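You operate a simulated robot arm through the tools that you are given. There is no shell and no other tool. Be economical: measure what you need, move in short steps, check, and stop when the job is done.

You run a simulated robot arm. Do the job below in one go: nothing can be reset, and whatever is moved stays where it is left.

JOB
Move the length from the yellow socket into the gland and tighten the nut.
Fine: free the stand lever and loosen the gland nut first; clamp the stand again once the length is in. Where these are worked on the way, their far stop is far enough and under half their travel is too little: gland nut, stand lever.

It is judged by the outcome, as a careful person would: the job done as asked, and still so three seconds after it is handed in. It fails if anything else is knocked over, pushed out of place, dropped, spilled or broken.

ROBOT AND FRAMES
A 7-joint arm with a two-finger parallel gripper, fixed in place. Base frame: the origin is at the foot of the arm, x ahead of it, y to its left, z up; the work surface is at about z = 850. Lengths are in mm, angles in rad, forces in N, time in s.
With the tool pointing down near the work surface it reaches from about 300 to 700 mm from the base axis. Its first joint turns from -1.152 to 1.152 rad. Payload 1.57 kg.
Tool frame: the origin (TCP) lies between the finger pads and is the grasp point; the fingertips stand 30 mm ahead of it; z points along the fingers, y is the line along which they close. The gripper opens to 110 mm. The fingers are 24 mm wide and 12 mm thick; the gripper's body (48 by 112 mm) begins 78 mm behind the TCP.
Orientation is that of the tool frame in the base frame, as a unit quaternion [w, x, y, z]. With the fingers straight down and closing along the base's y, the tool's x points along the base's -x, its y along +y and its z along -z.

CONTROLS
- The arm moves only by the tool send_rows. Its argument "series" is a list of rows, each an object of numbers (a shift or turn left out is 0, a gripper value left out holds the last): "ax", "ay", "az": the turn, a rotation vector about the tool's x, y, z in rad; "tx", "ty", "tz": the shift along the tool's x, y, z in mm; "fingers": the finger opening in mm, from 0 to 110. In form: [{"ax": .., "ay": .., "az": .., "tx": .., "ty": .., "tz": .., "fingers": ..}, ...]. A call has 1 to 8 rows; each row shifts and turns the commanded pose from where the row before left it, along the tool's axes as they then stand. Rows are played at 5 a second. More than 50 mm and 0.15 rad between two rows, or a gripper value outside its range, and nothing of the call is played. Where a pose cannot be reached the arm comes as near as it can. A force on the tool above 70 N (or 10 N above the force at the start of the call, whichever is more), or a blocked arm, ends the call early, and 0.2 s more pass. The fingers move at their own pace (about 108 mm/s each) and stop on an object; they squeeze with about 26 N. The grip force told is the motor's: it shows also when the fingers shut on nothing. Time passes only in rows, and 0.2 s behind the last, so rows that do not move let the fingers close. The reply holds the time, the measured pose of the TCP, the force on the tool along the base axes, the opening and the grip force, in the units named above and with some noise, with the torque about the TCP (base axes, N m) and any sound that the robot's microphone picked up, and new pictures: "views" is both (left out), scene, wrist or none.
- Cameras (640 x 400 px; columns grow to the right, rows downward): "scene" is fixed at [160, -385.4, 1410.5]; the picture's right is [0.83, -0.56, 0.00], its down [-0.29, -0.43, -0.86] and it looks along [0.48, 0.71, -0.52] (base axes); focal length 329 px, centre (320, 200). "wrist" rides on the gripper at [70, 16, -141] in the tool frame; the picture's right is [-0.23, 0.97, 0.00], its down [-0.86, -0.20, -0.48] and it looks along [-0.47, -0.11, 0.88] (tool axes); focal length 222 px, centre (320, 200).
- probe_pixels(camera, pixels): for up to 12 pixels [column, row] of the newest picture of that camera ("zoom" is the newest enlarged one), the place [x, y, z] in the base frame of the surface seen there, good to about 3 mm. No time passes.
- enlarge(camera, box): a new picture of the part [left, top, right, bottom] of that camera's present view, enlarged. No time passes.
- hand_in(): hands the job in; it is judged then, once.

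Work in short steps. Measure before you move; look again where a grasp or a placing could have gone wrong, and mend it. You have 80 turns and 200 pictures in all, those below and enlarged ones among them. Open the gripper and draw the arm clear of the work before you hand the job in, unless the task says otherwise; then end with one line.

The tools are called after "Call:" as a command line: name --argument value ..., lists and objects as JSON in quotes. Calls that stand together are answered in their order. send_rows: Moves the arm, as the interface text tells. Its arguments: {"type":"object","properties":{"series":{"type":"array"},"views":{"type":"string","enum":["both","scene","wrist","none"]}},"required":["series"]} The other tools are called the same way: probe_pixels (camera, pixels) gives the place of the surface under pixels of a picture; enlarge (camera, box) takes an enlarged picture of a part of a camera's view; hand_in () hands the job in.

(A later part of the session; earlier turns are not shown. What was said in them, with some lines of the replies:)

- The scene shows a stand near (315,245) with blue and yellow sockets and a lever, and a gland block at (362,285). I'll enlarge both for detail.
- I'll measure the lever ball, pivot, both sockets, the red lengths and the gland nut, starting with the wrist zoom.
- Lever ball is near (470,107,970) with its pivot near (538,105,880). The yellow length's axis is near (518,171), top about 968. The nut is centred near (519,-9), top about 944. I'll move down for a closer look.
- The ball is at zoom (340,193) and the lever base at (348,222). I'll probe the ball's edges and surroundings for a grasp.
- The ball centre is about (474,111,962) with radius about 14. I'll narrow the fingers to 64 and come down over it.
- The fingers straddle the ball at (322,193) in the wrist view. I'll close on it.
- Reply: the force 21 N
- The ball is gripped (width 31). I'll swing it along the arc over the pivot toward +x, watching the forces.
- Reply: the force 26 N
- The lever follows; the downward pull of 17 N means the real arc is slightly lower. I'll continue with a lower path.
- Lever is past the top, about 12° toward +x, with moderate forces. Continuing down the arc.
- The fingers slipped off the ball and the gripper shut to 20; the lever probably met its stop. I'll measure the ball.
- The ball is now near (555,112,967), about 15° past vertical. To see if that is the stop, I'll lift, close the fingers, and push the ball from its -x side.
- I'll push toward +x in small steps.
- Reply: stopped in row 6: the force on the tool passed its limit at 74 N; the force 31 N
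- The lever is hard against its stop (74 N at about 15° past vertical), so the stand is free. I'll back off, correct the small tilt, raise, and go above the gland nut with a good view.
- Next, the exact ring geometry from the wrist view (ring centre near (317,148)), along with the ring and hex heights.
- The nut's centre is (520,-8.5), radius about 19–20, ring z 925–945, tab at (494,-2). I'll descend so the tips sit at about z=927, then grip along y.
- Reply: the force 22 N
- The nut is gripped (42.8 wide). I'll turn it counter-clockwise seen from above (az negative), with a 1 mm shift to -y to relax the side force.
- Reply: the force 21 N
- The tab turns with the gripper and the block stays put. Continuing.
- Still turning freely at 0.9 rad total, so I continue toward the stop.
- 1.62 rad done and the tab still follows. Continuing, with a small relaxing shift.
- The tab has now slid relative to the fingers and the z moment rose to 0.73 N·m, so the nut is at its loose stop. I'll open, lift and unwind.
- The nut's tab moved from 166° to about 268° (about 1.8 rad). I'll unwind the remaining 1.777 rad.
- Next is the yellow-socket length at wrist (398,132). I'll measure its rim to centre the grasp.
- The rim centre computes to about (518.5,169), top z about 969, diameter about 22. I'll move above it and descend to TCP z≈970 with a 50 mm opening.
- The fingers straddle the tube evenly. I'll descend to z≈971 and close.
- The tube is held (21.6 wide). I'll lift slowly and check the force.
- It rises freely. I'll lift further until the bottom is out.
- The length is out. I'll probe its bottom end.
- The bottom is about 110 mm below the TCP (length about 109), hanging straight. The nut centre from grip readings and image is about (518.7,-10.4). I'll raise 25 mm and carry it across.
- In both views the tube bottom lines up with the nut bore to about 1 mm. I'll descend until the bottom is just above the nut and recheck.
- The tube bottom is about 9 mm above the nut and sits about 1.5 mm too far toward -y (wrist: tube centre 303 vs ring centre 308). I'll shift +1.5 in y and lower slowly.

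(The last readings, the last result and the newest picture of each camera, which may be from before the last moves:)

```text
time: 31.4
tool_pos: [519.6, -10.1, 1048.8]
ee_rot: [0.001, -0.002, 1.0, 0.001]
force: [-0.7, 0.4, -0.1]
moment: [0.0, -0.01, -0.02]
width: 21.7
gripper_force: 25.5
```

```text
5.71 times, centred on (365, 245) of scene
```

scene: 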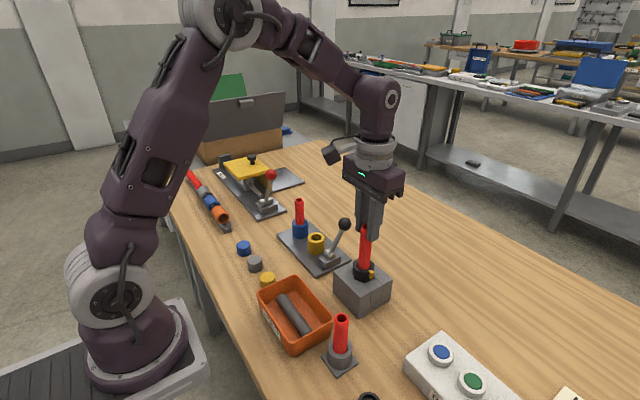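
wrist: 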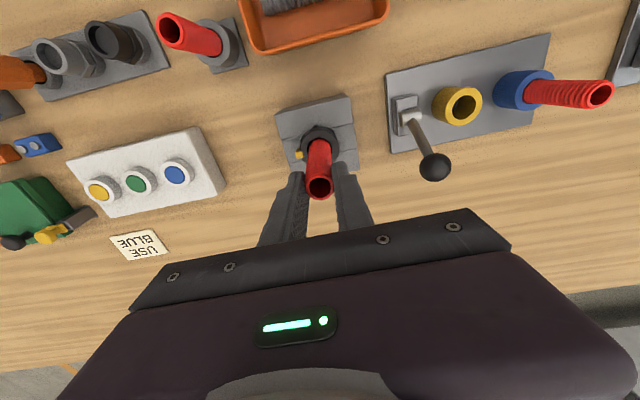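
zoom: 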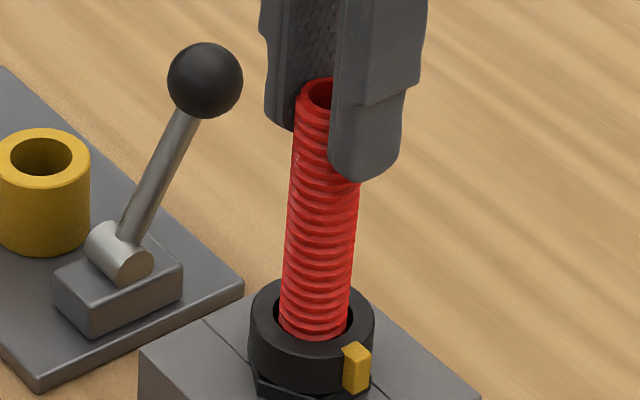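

It has entered the bore without force. Continuing down carefully.

Call:
send_rows --series '[{"tz": 6}, {"tz": 6}, {"tz": 6}, {}]' --views "none"

```text
time: 32.4
tool_pos: [520.7, -10.1, 1031.3]
ee_rot: [0.002, -0.002, 1.0, 0.001]
force: [-0.7, 1.0, 0.1]
moment: [0.0, 0.03, 0.02]
width: 21.3
gripper_force: 26.4
```

No contact so far (bottom about 921). Continuing.

Call:
send_rows --series '[{"tz": 6}, {"tz": 6}, {"tz": 6}, {}]' --views "scene"

Call:
enlarge --camera "scene" --box '[330, 210, 400, 280]'

```text
time: 33.4
tool_pos: [520.6, -8.6, 1012.5]
ee_rot: [0.002, -0.001, 1.0, 0.001]
force: [-0.7, -0.3, -0.2]
moment: [0.0, 0.03, 0.0]
width: 21.7
gripper_force: 26.3
```

scene: 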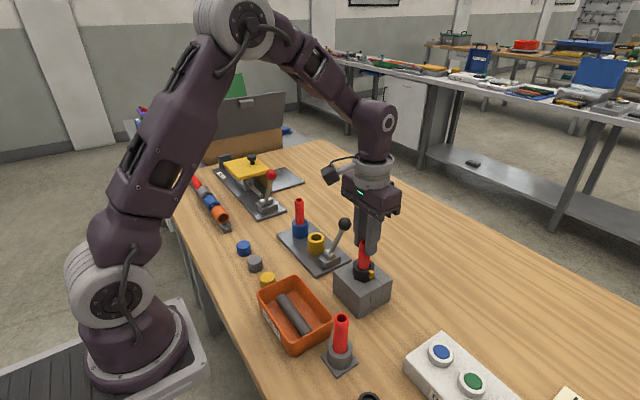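

```text
5.71 times, centred on (365, 245) of scene
```

zoom: 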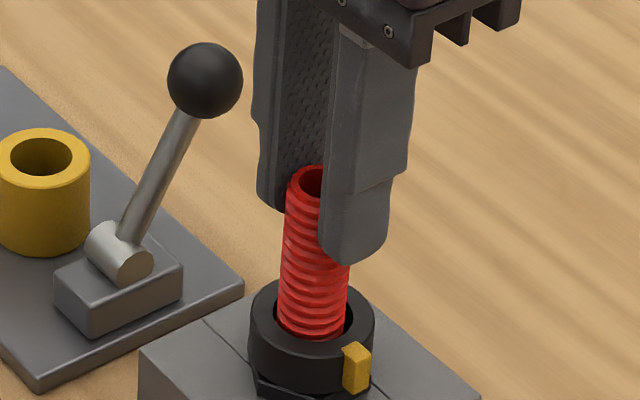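

Still free (bottom about 902, tips 982). Continuing until contact.

Call:
send_rows --series '[{"tz": 5}, {"tz": 5}, {"tz": 4}, {}]' --views "none"

```text
time: 34.4
tool_pos: [520.7, -10.3, 999.2]
ee_rot: [0.002, -0.002, 1.0, 0.001]
force: [0.0, -0.5, 0.1]
moment: [0.02, 0.01, 0.06]
width: 21.5
gripper_force: 26.2
```

Call:
send_rows --series '[{"tz": 4}, {"tz": 4}, {"tz": 3}, {}]' --views "none"

```text
time: 35.4
tool_pos: [520.7, -9.7, 987.7]
ee_rot: [0.002, -0.002, 1.0, 0.0]
force: [-0.2, -0.1, -0.1]
moment: [0.01, -0.02, -0.02]
width: 21.1
gripper_force: 26.3
```

The bottom is about 878 and the tips 958, with no contact yet. Two more small steps.

Call:
send_rows --series '[{"tz": 3}, {"tz": 3}, {}]' --views "wrist"

Call:
enlarge --camera "scene" --box '[330, 210, 400, 280]'

```text
time: 36.2
tool_pos: [520.2, -9.2, 981.0]
ee_rot: [0.002, -0.002, 1.0, 0.001]
force: [0.3, -0.1, 1.7]
moment: [0.0, 0.02, -0.02]
width: 22.8
gripper_force: 26.0
```

wrist: 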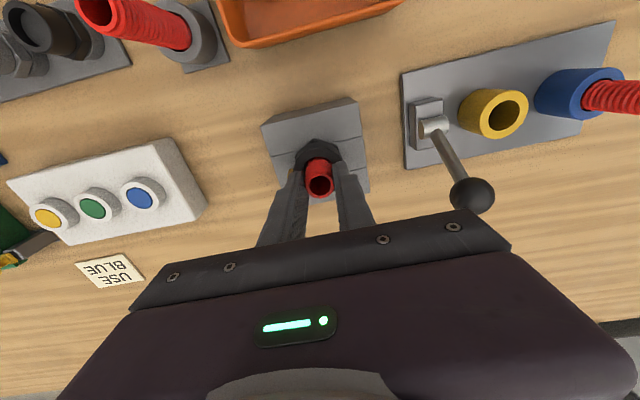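

```text
5.71 times, centred on (365, 245) of scene
```

zoom: 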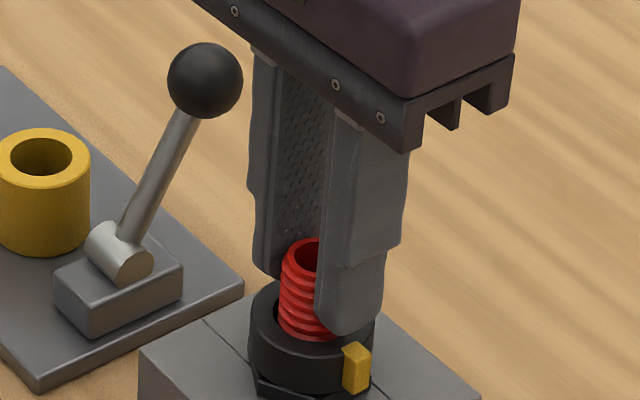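

A hint of contact (width and force changed). One more 3 mm to seat it.

Call:
send_rows --series '[{"tz": 1.5}, {"tz": 1.5}, {}]' --views "none"

```text
time: 37.0
tool_pos: [520.9, -8.7, 980.1]
ee_rot: [0.003, -0.002, 1.0, 0.0]
force: [1.4, -0.2, 19.4]
moment: [0.04, -0.16, 0.06]
width: 22.8
gripper_force: 25.6
```

Seated (19 N). I'll release, raise 12 mm, and rotate the gripper to -1.75 rad around the nut axis for the tightening stroke.

Call:
send_rows --series '[{"tz": -2, "fingers": 84}, {}, {"tz": -12, "tx": 1}, {"az": -0.14}, {"az": -0.14}, {"az": -0.14}, {"az": -0.14}, {"az": -0.14}]' --views "scene"

Call:
send_rows --series '[{"az": -0.15}, {"az": -0.15}, {"az": -0.15}, {"az": -0.15}, {"az": -0.15}, {"az": -0.15}, {"az": -0.15}, {}]' --views "both"

```text
time: 38.8
tool_pos: [519.1, -10.9, 993.3]
ee_rot: [0.002, -0.346, 0.938, 0.0]
force: [0.7, 0.9, -0.2]
moment: [-0.01, 0.02, -0.02]
width: 84.1
gripper_force: 0.0
```

scene: 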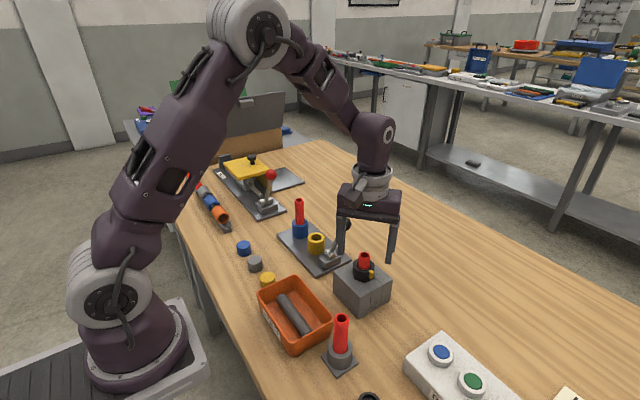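

```text
time: 40.6
tool_pos: [520.3, -9.1, 993.8]
ee_rot: [-0.001, 0.769, -0.639, 0.001]
force: [-0.1, 0.7, 0.6]
moment: [0.01, 0.0, 0.01]
width: 83.9
gripper_force: 0.1
```

scene: 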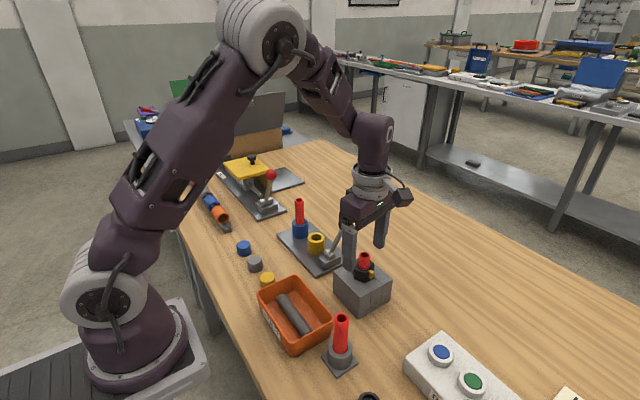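
wrist: 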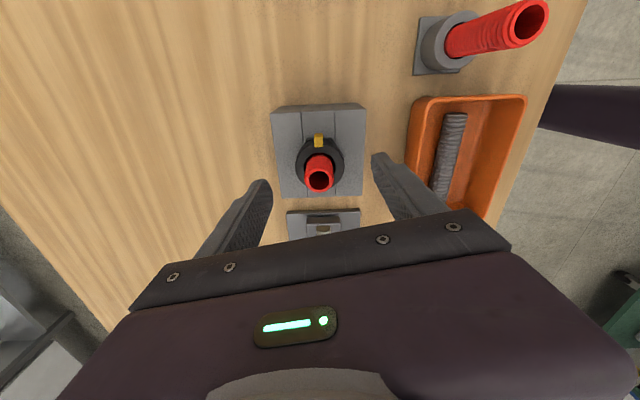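

The tab is in the gap between the pads at wrist (318,141). I'll descend over the nut with a 1 mm centring shift and grip.

Call:
send_rows --series '[{"tz": 18, "tx": 1, "ty": 1}, {"tz": 18.5}, {}, {"fingers": 30}, {}, {}]' --views "wrist"

```text
time: 42.0
tool_pos: [518.9, -10.2, 956.6]
ee_rot: [-0.002, 0.769, -0.64, 0.002]
force: [13.2, 0.7, -9.3]
moment: [-0.15, -0.11, -0.01]
width: 43.8
gripper_force: 44.6
```

wrist: 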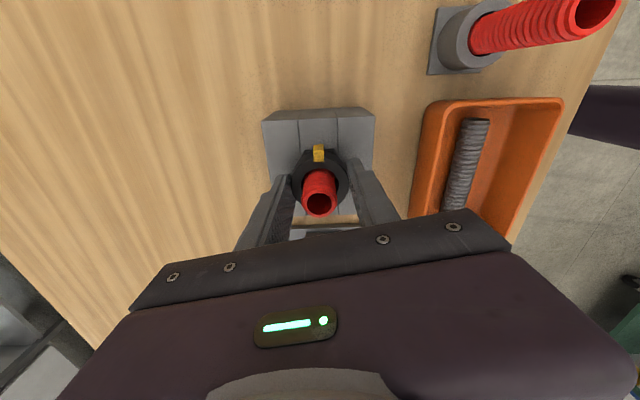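

Gripped. Turning clockwise (az positive).

Call:
send_rows --series '[{"az": 0.12}, {"az": 0.12}, {"az": 0.12}, {"az": 0.12}, {"az": 0.12}, {"az": 0.12}, {"az": 0.12}, {}]' --views "wrist"

```text
time: 43.8
tool_pos: [519.9, -10.3, 956.5]
ee_rot: [0.001, -0.441, 0.898, 0.0]
force: [9.9, 3.1, 3.4]
moment: [-0.26, 0.62, -0.03]
width: 43.7
gripper_force: 44.6
```

wrist: 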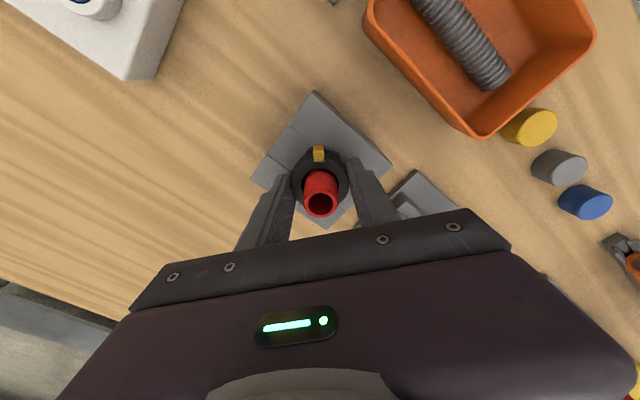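

The tab follows. Continuing to the stop.

Call:
send_rows --series '[{"az": 0.12}, {"az": 0.12}, {"az": 0.12}, {"az": 0.12}, {"az": 0.12}, {"az": 0.12}, {"az": 0.12}, {}]' --views "wrist"

```text
time: 45.6
tool_pos: [518.9, -9.9, 957.1]
ee_rot: [0.002, -0.036, 0.999, 0.001]
force: [6.9, 5.1, 29.9]
moment: [-0.4, -0.06, 0.02]
width: 43.7
gripper_force: 45.1
```

wrist: 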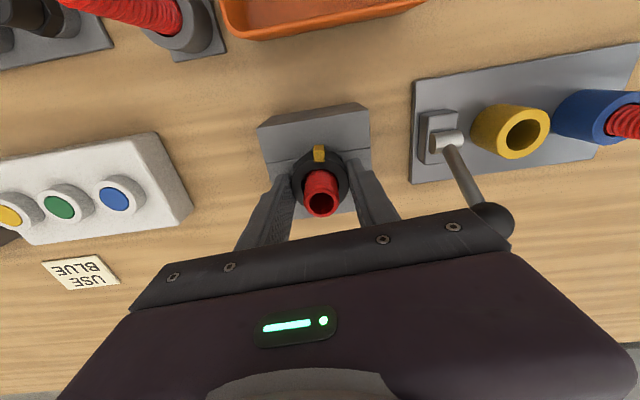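

Turned 1.68 rad with the tab still following. I'll continue until it stops, relaxing 1 mm upward.

Call:
send_rows --series '[{"az": 0.08, "tz": -1}, {"az": 0.08}, {"az": 0.08}, {"az": 0.08}, {}]' --views "wrist"

```text
time: 46.8
tool_pos: [519.1, -10.4, 956.4]
ee_rot: [0.0, 0.123, 0.992, 0.001]
force: [3.0, 16.1, 1.4]
moment: [-0.14, 0.12, 0.92]
width: 44.6
gripper_force: 45.3
```

wrist: 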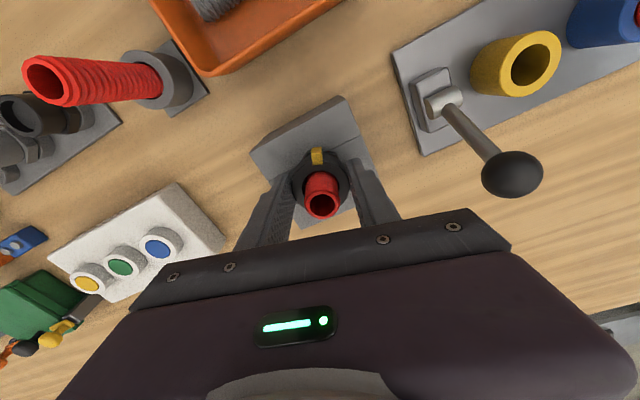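

The resisting moment is now 0.92 N·m. I'll turn a bit more to confirm it's at the stop.

Call:
send_rows --series '[{"az": 0.08}, {"az": 0.08}, {"az": 0.08}, {}]' --views "wrist"

```text
time: 47.8
tool_pos: [518.9, -10.1, 956.1]
ee_rot: [0.0, 0.242, 0.97, 0.001]
force: [0.8, 23.6, -15.8]
moment: [0.05, -0.15, 0.43]
width: 44.5
gripper_force: 45.2
```

wrist: 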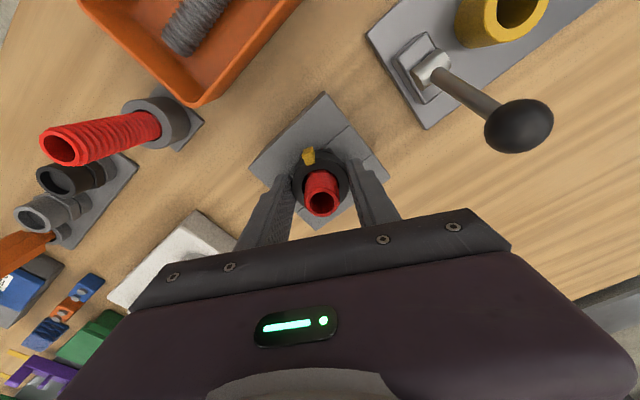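

The tab slid the other way in the grip, so the nut is at its tight stop. I'll open, lift clear of the tube, and unwind.

Call:
send_rows --series '[{"fingers": 84}, {}, {"tz": -45}, {"tz": -45}, {"az": -0.13}, {"az": -0.13}, {"az": -0.13}, {"az": -0.1}]' --views "wrist"

Call:
enlarge --camera "scene" --box '[290, 200, 410, 310]'

Call:
probe_pixels --camera "scene" --pixels '[[344, 224], [364, 256], [351, 268], [364, 278]]'

```text
time: 49.6
tool_pos: [518.4, -9.7, 1047.6]
ee_rot: [0.001, -0.001, 1.0, 0.001]
force: [-0.3, -0.4, -0.2]
moment: [0.0, -0.03, -0.01]
width: 84.0
gripper_force: 0.1
```

wrist: 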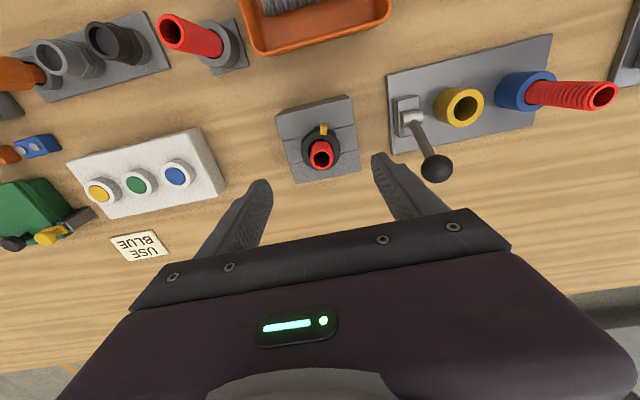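

```text
3.64 times, centred on (350, 255) of scene
```

zoom: 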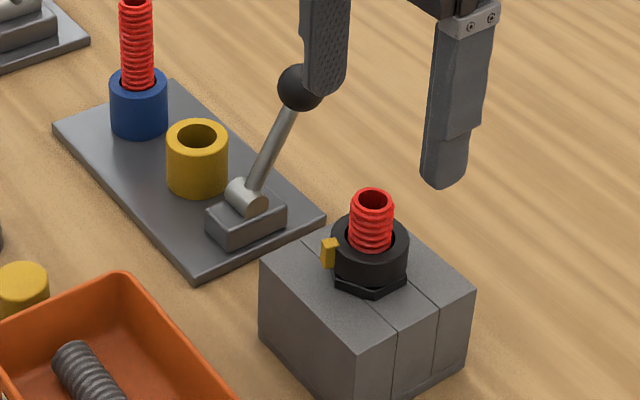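

```text
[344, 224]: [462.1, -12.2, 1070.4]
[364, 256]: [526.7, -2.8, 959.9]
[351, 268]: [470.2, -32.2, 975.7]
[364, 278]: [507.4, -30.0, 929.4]
```

The nut tab is back at its tightened position, with the length standing in the gland. Now to clamp the stand: I'll go with closed fingers to the +x side of the ball and push it back toward -x.

Call:
send_rows --series '[{"tz": -25, "fingers": 0}, {"tx": -40, "ty": 28}, {"tx": -42, "ty": 26}, {"ty": 35}, {"ty": 33}, {"tz": 45}, {"tz": 45}, {"tz": 12}]' --views "both"

```text
time: 51.4
tool_pos: [600.7, 111.5, 970.0]
ee_rot: [0.002, -0.002, 1.0, 0.001]
force: [-0.4, -0.8, -0.7]
moment: [0.0, -0.01, -0.01]
width: 0.0
gripper_force: 21.7
```

scene: 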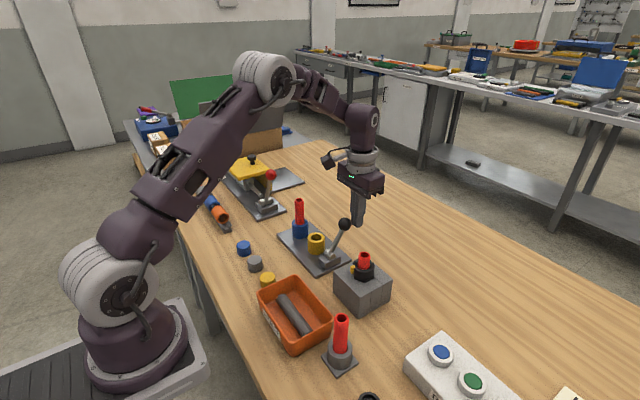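
wrist: 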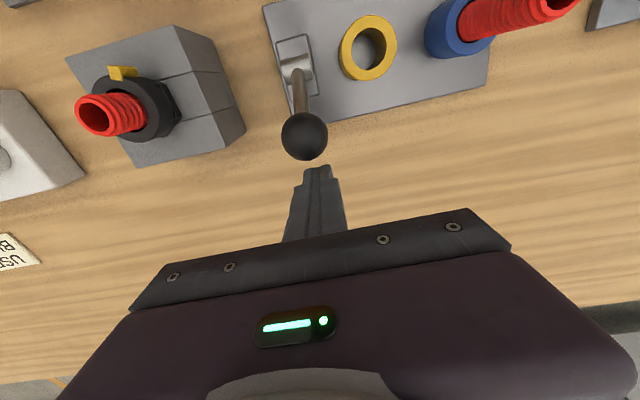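

The fingers stand behind the ball. Pushing toward -x.

Call:
send_rows --series '[{"tx": 12}, {"tx": 10}, {"tx": 10}, {"tx": 10}, {"tx": 10}, {}]' --views "wrist"

```text
time: 52.8
tool_pos: [548.4, 112.3, 968.9]
ee_rot: [0.002, -0.002, 1.0, 0.001]
force: [-0.1, 0.3, 0.0]
moment: [-0.03, 0.04, -0.02]
width: 0.0
gripper_force: 21.8
```

wrist: 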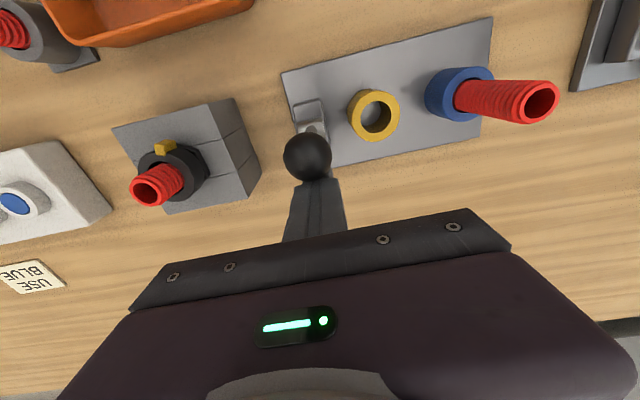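

The lever is moving back easily. Continuing toward its original place (finger x about 501).

Call:
send_rows --series '[{"tx": 9}, {"tx": 9}, {"tx": 9}, {"tx": 8}, {"tx": 6}, {"tx": 4}, {}]' --views "both"

```text
time: 54.4
tool_pos: [506.6, 111.7, 972.9]
ee_rot: [0.005, -0.002, 1.0, 0.001]
force: [22.7, -2.5, 6.2]
moment: [-0.06, -0.61, 0.07]
width: 0.0
gripper_force: 21.4
```

scene: 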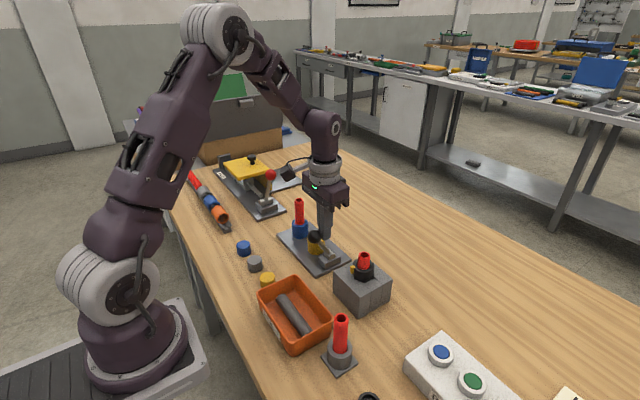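
wrist: 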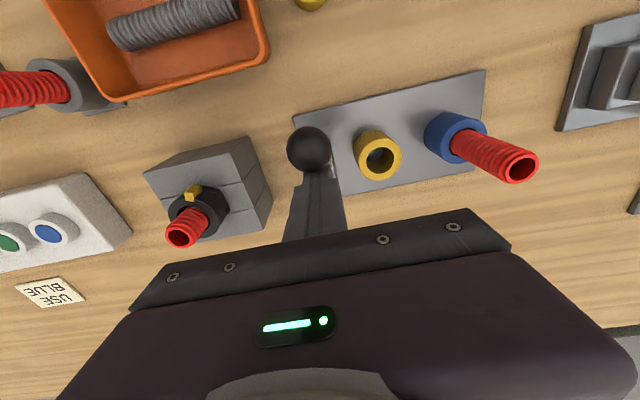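

The force has risen to 23 N, so it may be at the stop. A little more to be sure.

Call:
send_rows --series '[{"tx": 2}, {"tx": 2}, {"tx": 2}, {}]' --views "none"

Call:
enlarge --camera "scene" --box '[280, 190, 400, 310]'

Call:
probe_pixels --camera "scene" --pixels '[[315, 236]]'

```text
time: 55.4
tool_pos: [505.9, 110.4, 972.0]
ee_rot: [0.012, -0.002, 1.0, 0.003]
force: [55.1, -10.3, 13.8]
moment: [-0.5, -1.5, 0.09]
width: 0.0
gripper_force: 21.7
```

```text
3.33 times, centred on (340, 250) of scene
```

zoom: 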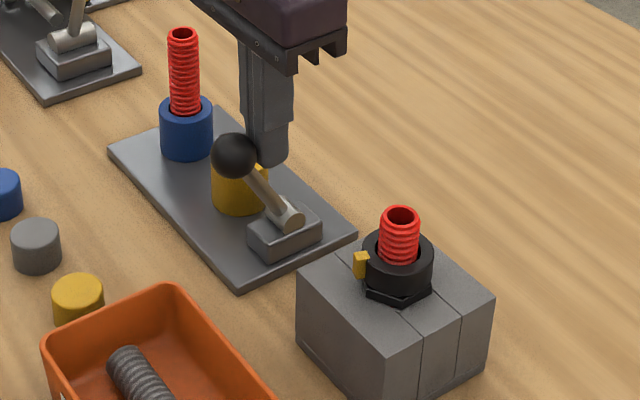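

```text
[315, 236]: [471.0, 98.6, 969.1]
```

The lever is hard against its clamp stop (55 N, no motion) and the ball is back at its starting place. I'll back off and lift clear.

Call:
send_rows --series '[{"tx": -8}, {"tx": -12}, {"tz": -45}, {"tz": -45}, {"tz": -45, "fingers": 60}, {"tz": -40}, {}, {}]' --views "both"

Call:
enlarge --camera "scene" --box '[260, 180, 420, 320]'

```text
time: 57.2
tool_pos: [517.1, 110.6, 1144.8]
ee_rot: [0.002, -0.003, 1.0, 0.001]
force: [0.0, 0.4, 0.2]
moment: [0.0, 0.01, 0.02]
width: 59.9
gripper_force: 0.1
```

scene: 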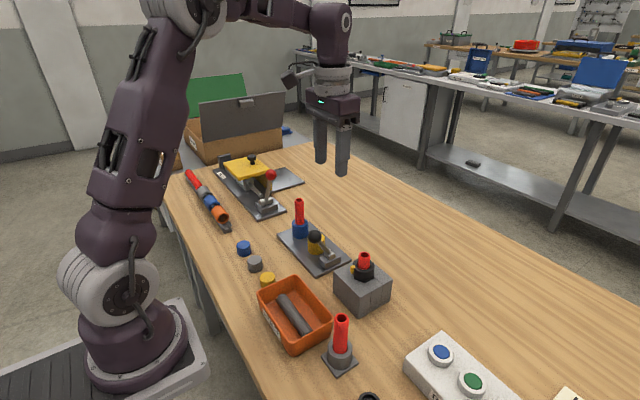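
wrist: 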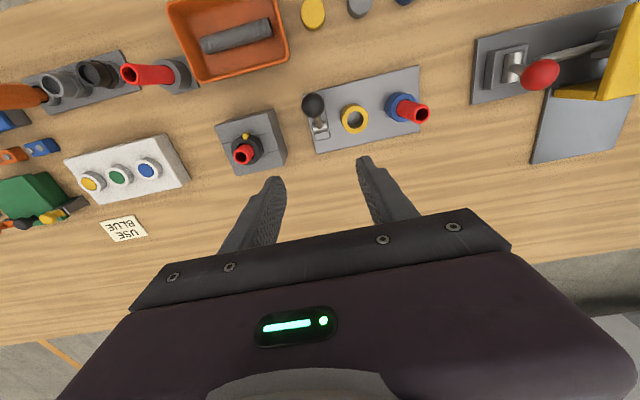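

```text
2.86 times, centred on (340, 250) of scene
```

zoom: 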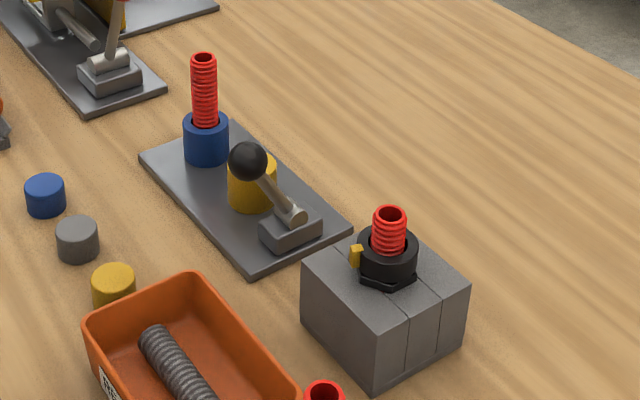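

The length is seated in the gland, the nut is tight with its tab where it began, and the lever is clamped. Everything else is where it was and the arm is clear, so I'm handing in.

Call:
hand_in

```text
The job is handed in.
```

The length from the yellow socket is seated in the gland, the nut is tightened to its stop, the stand is clamped again, and the job is handed in.
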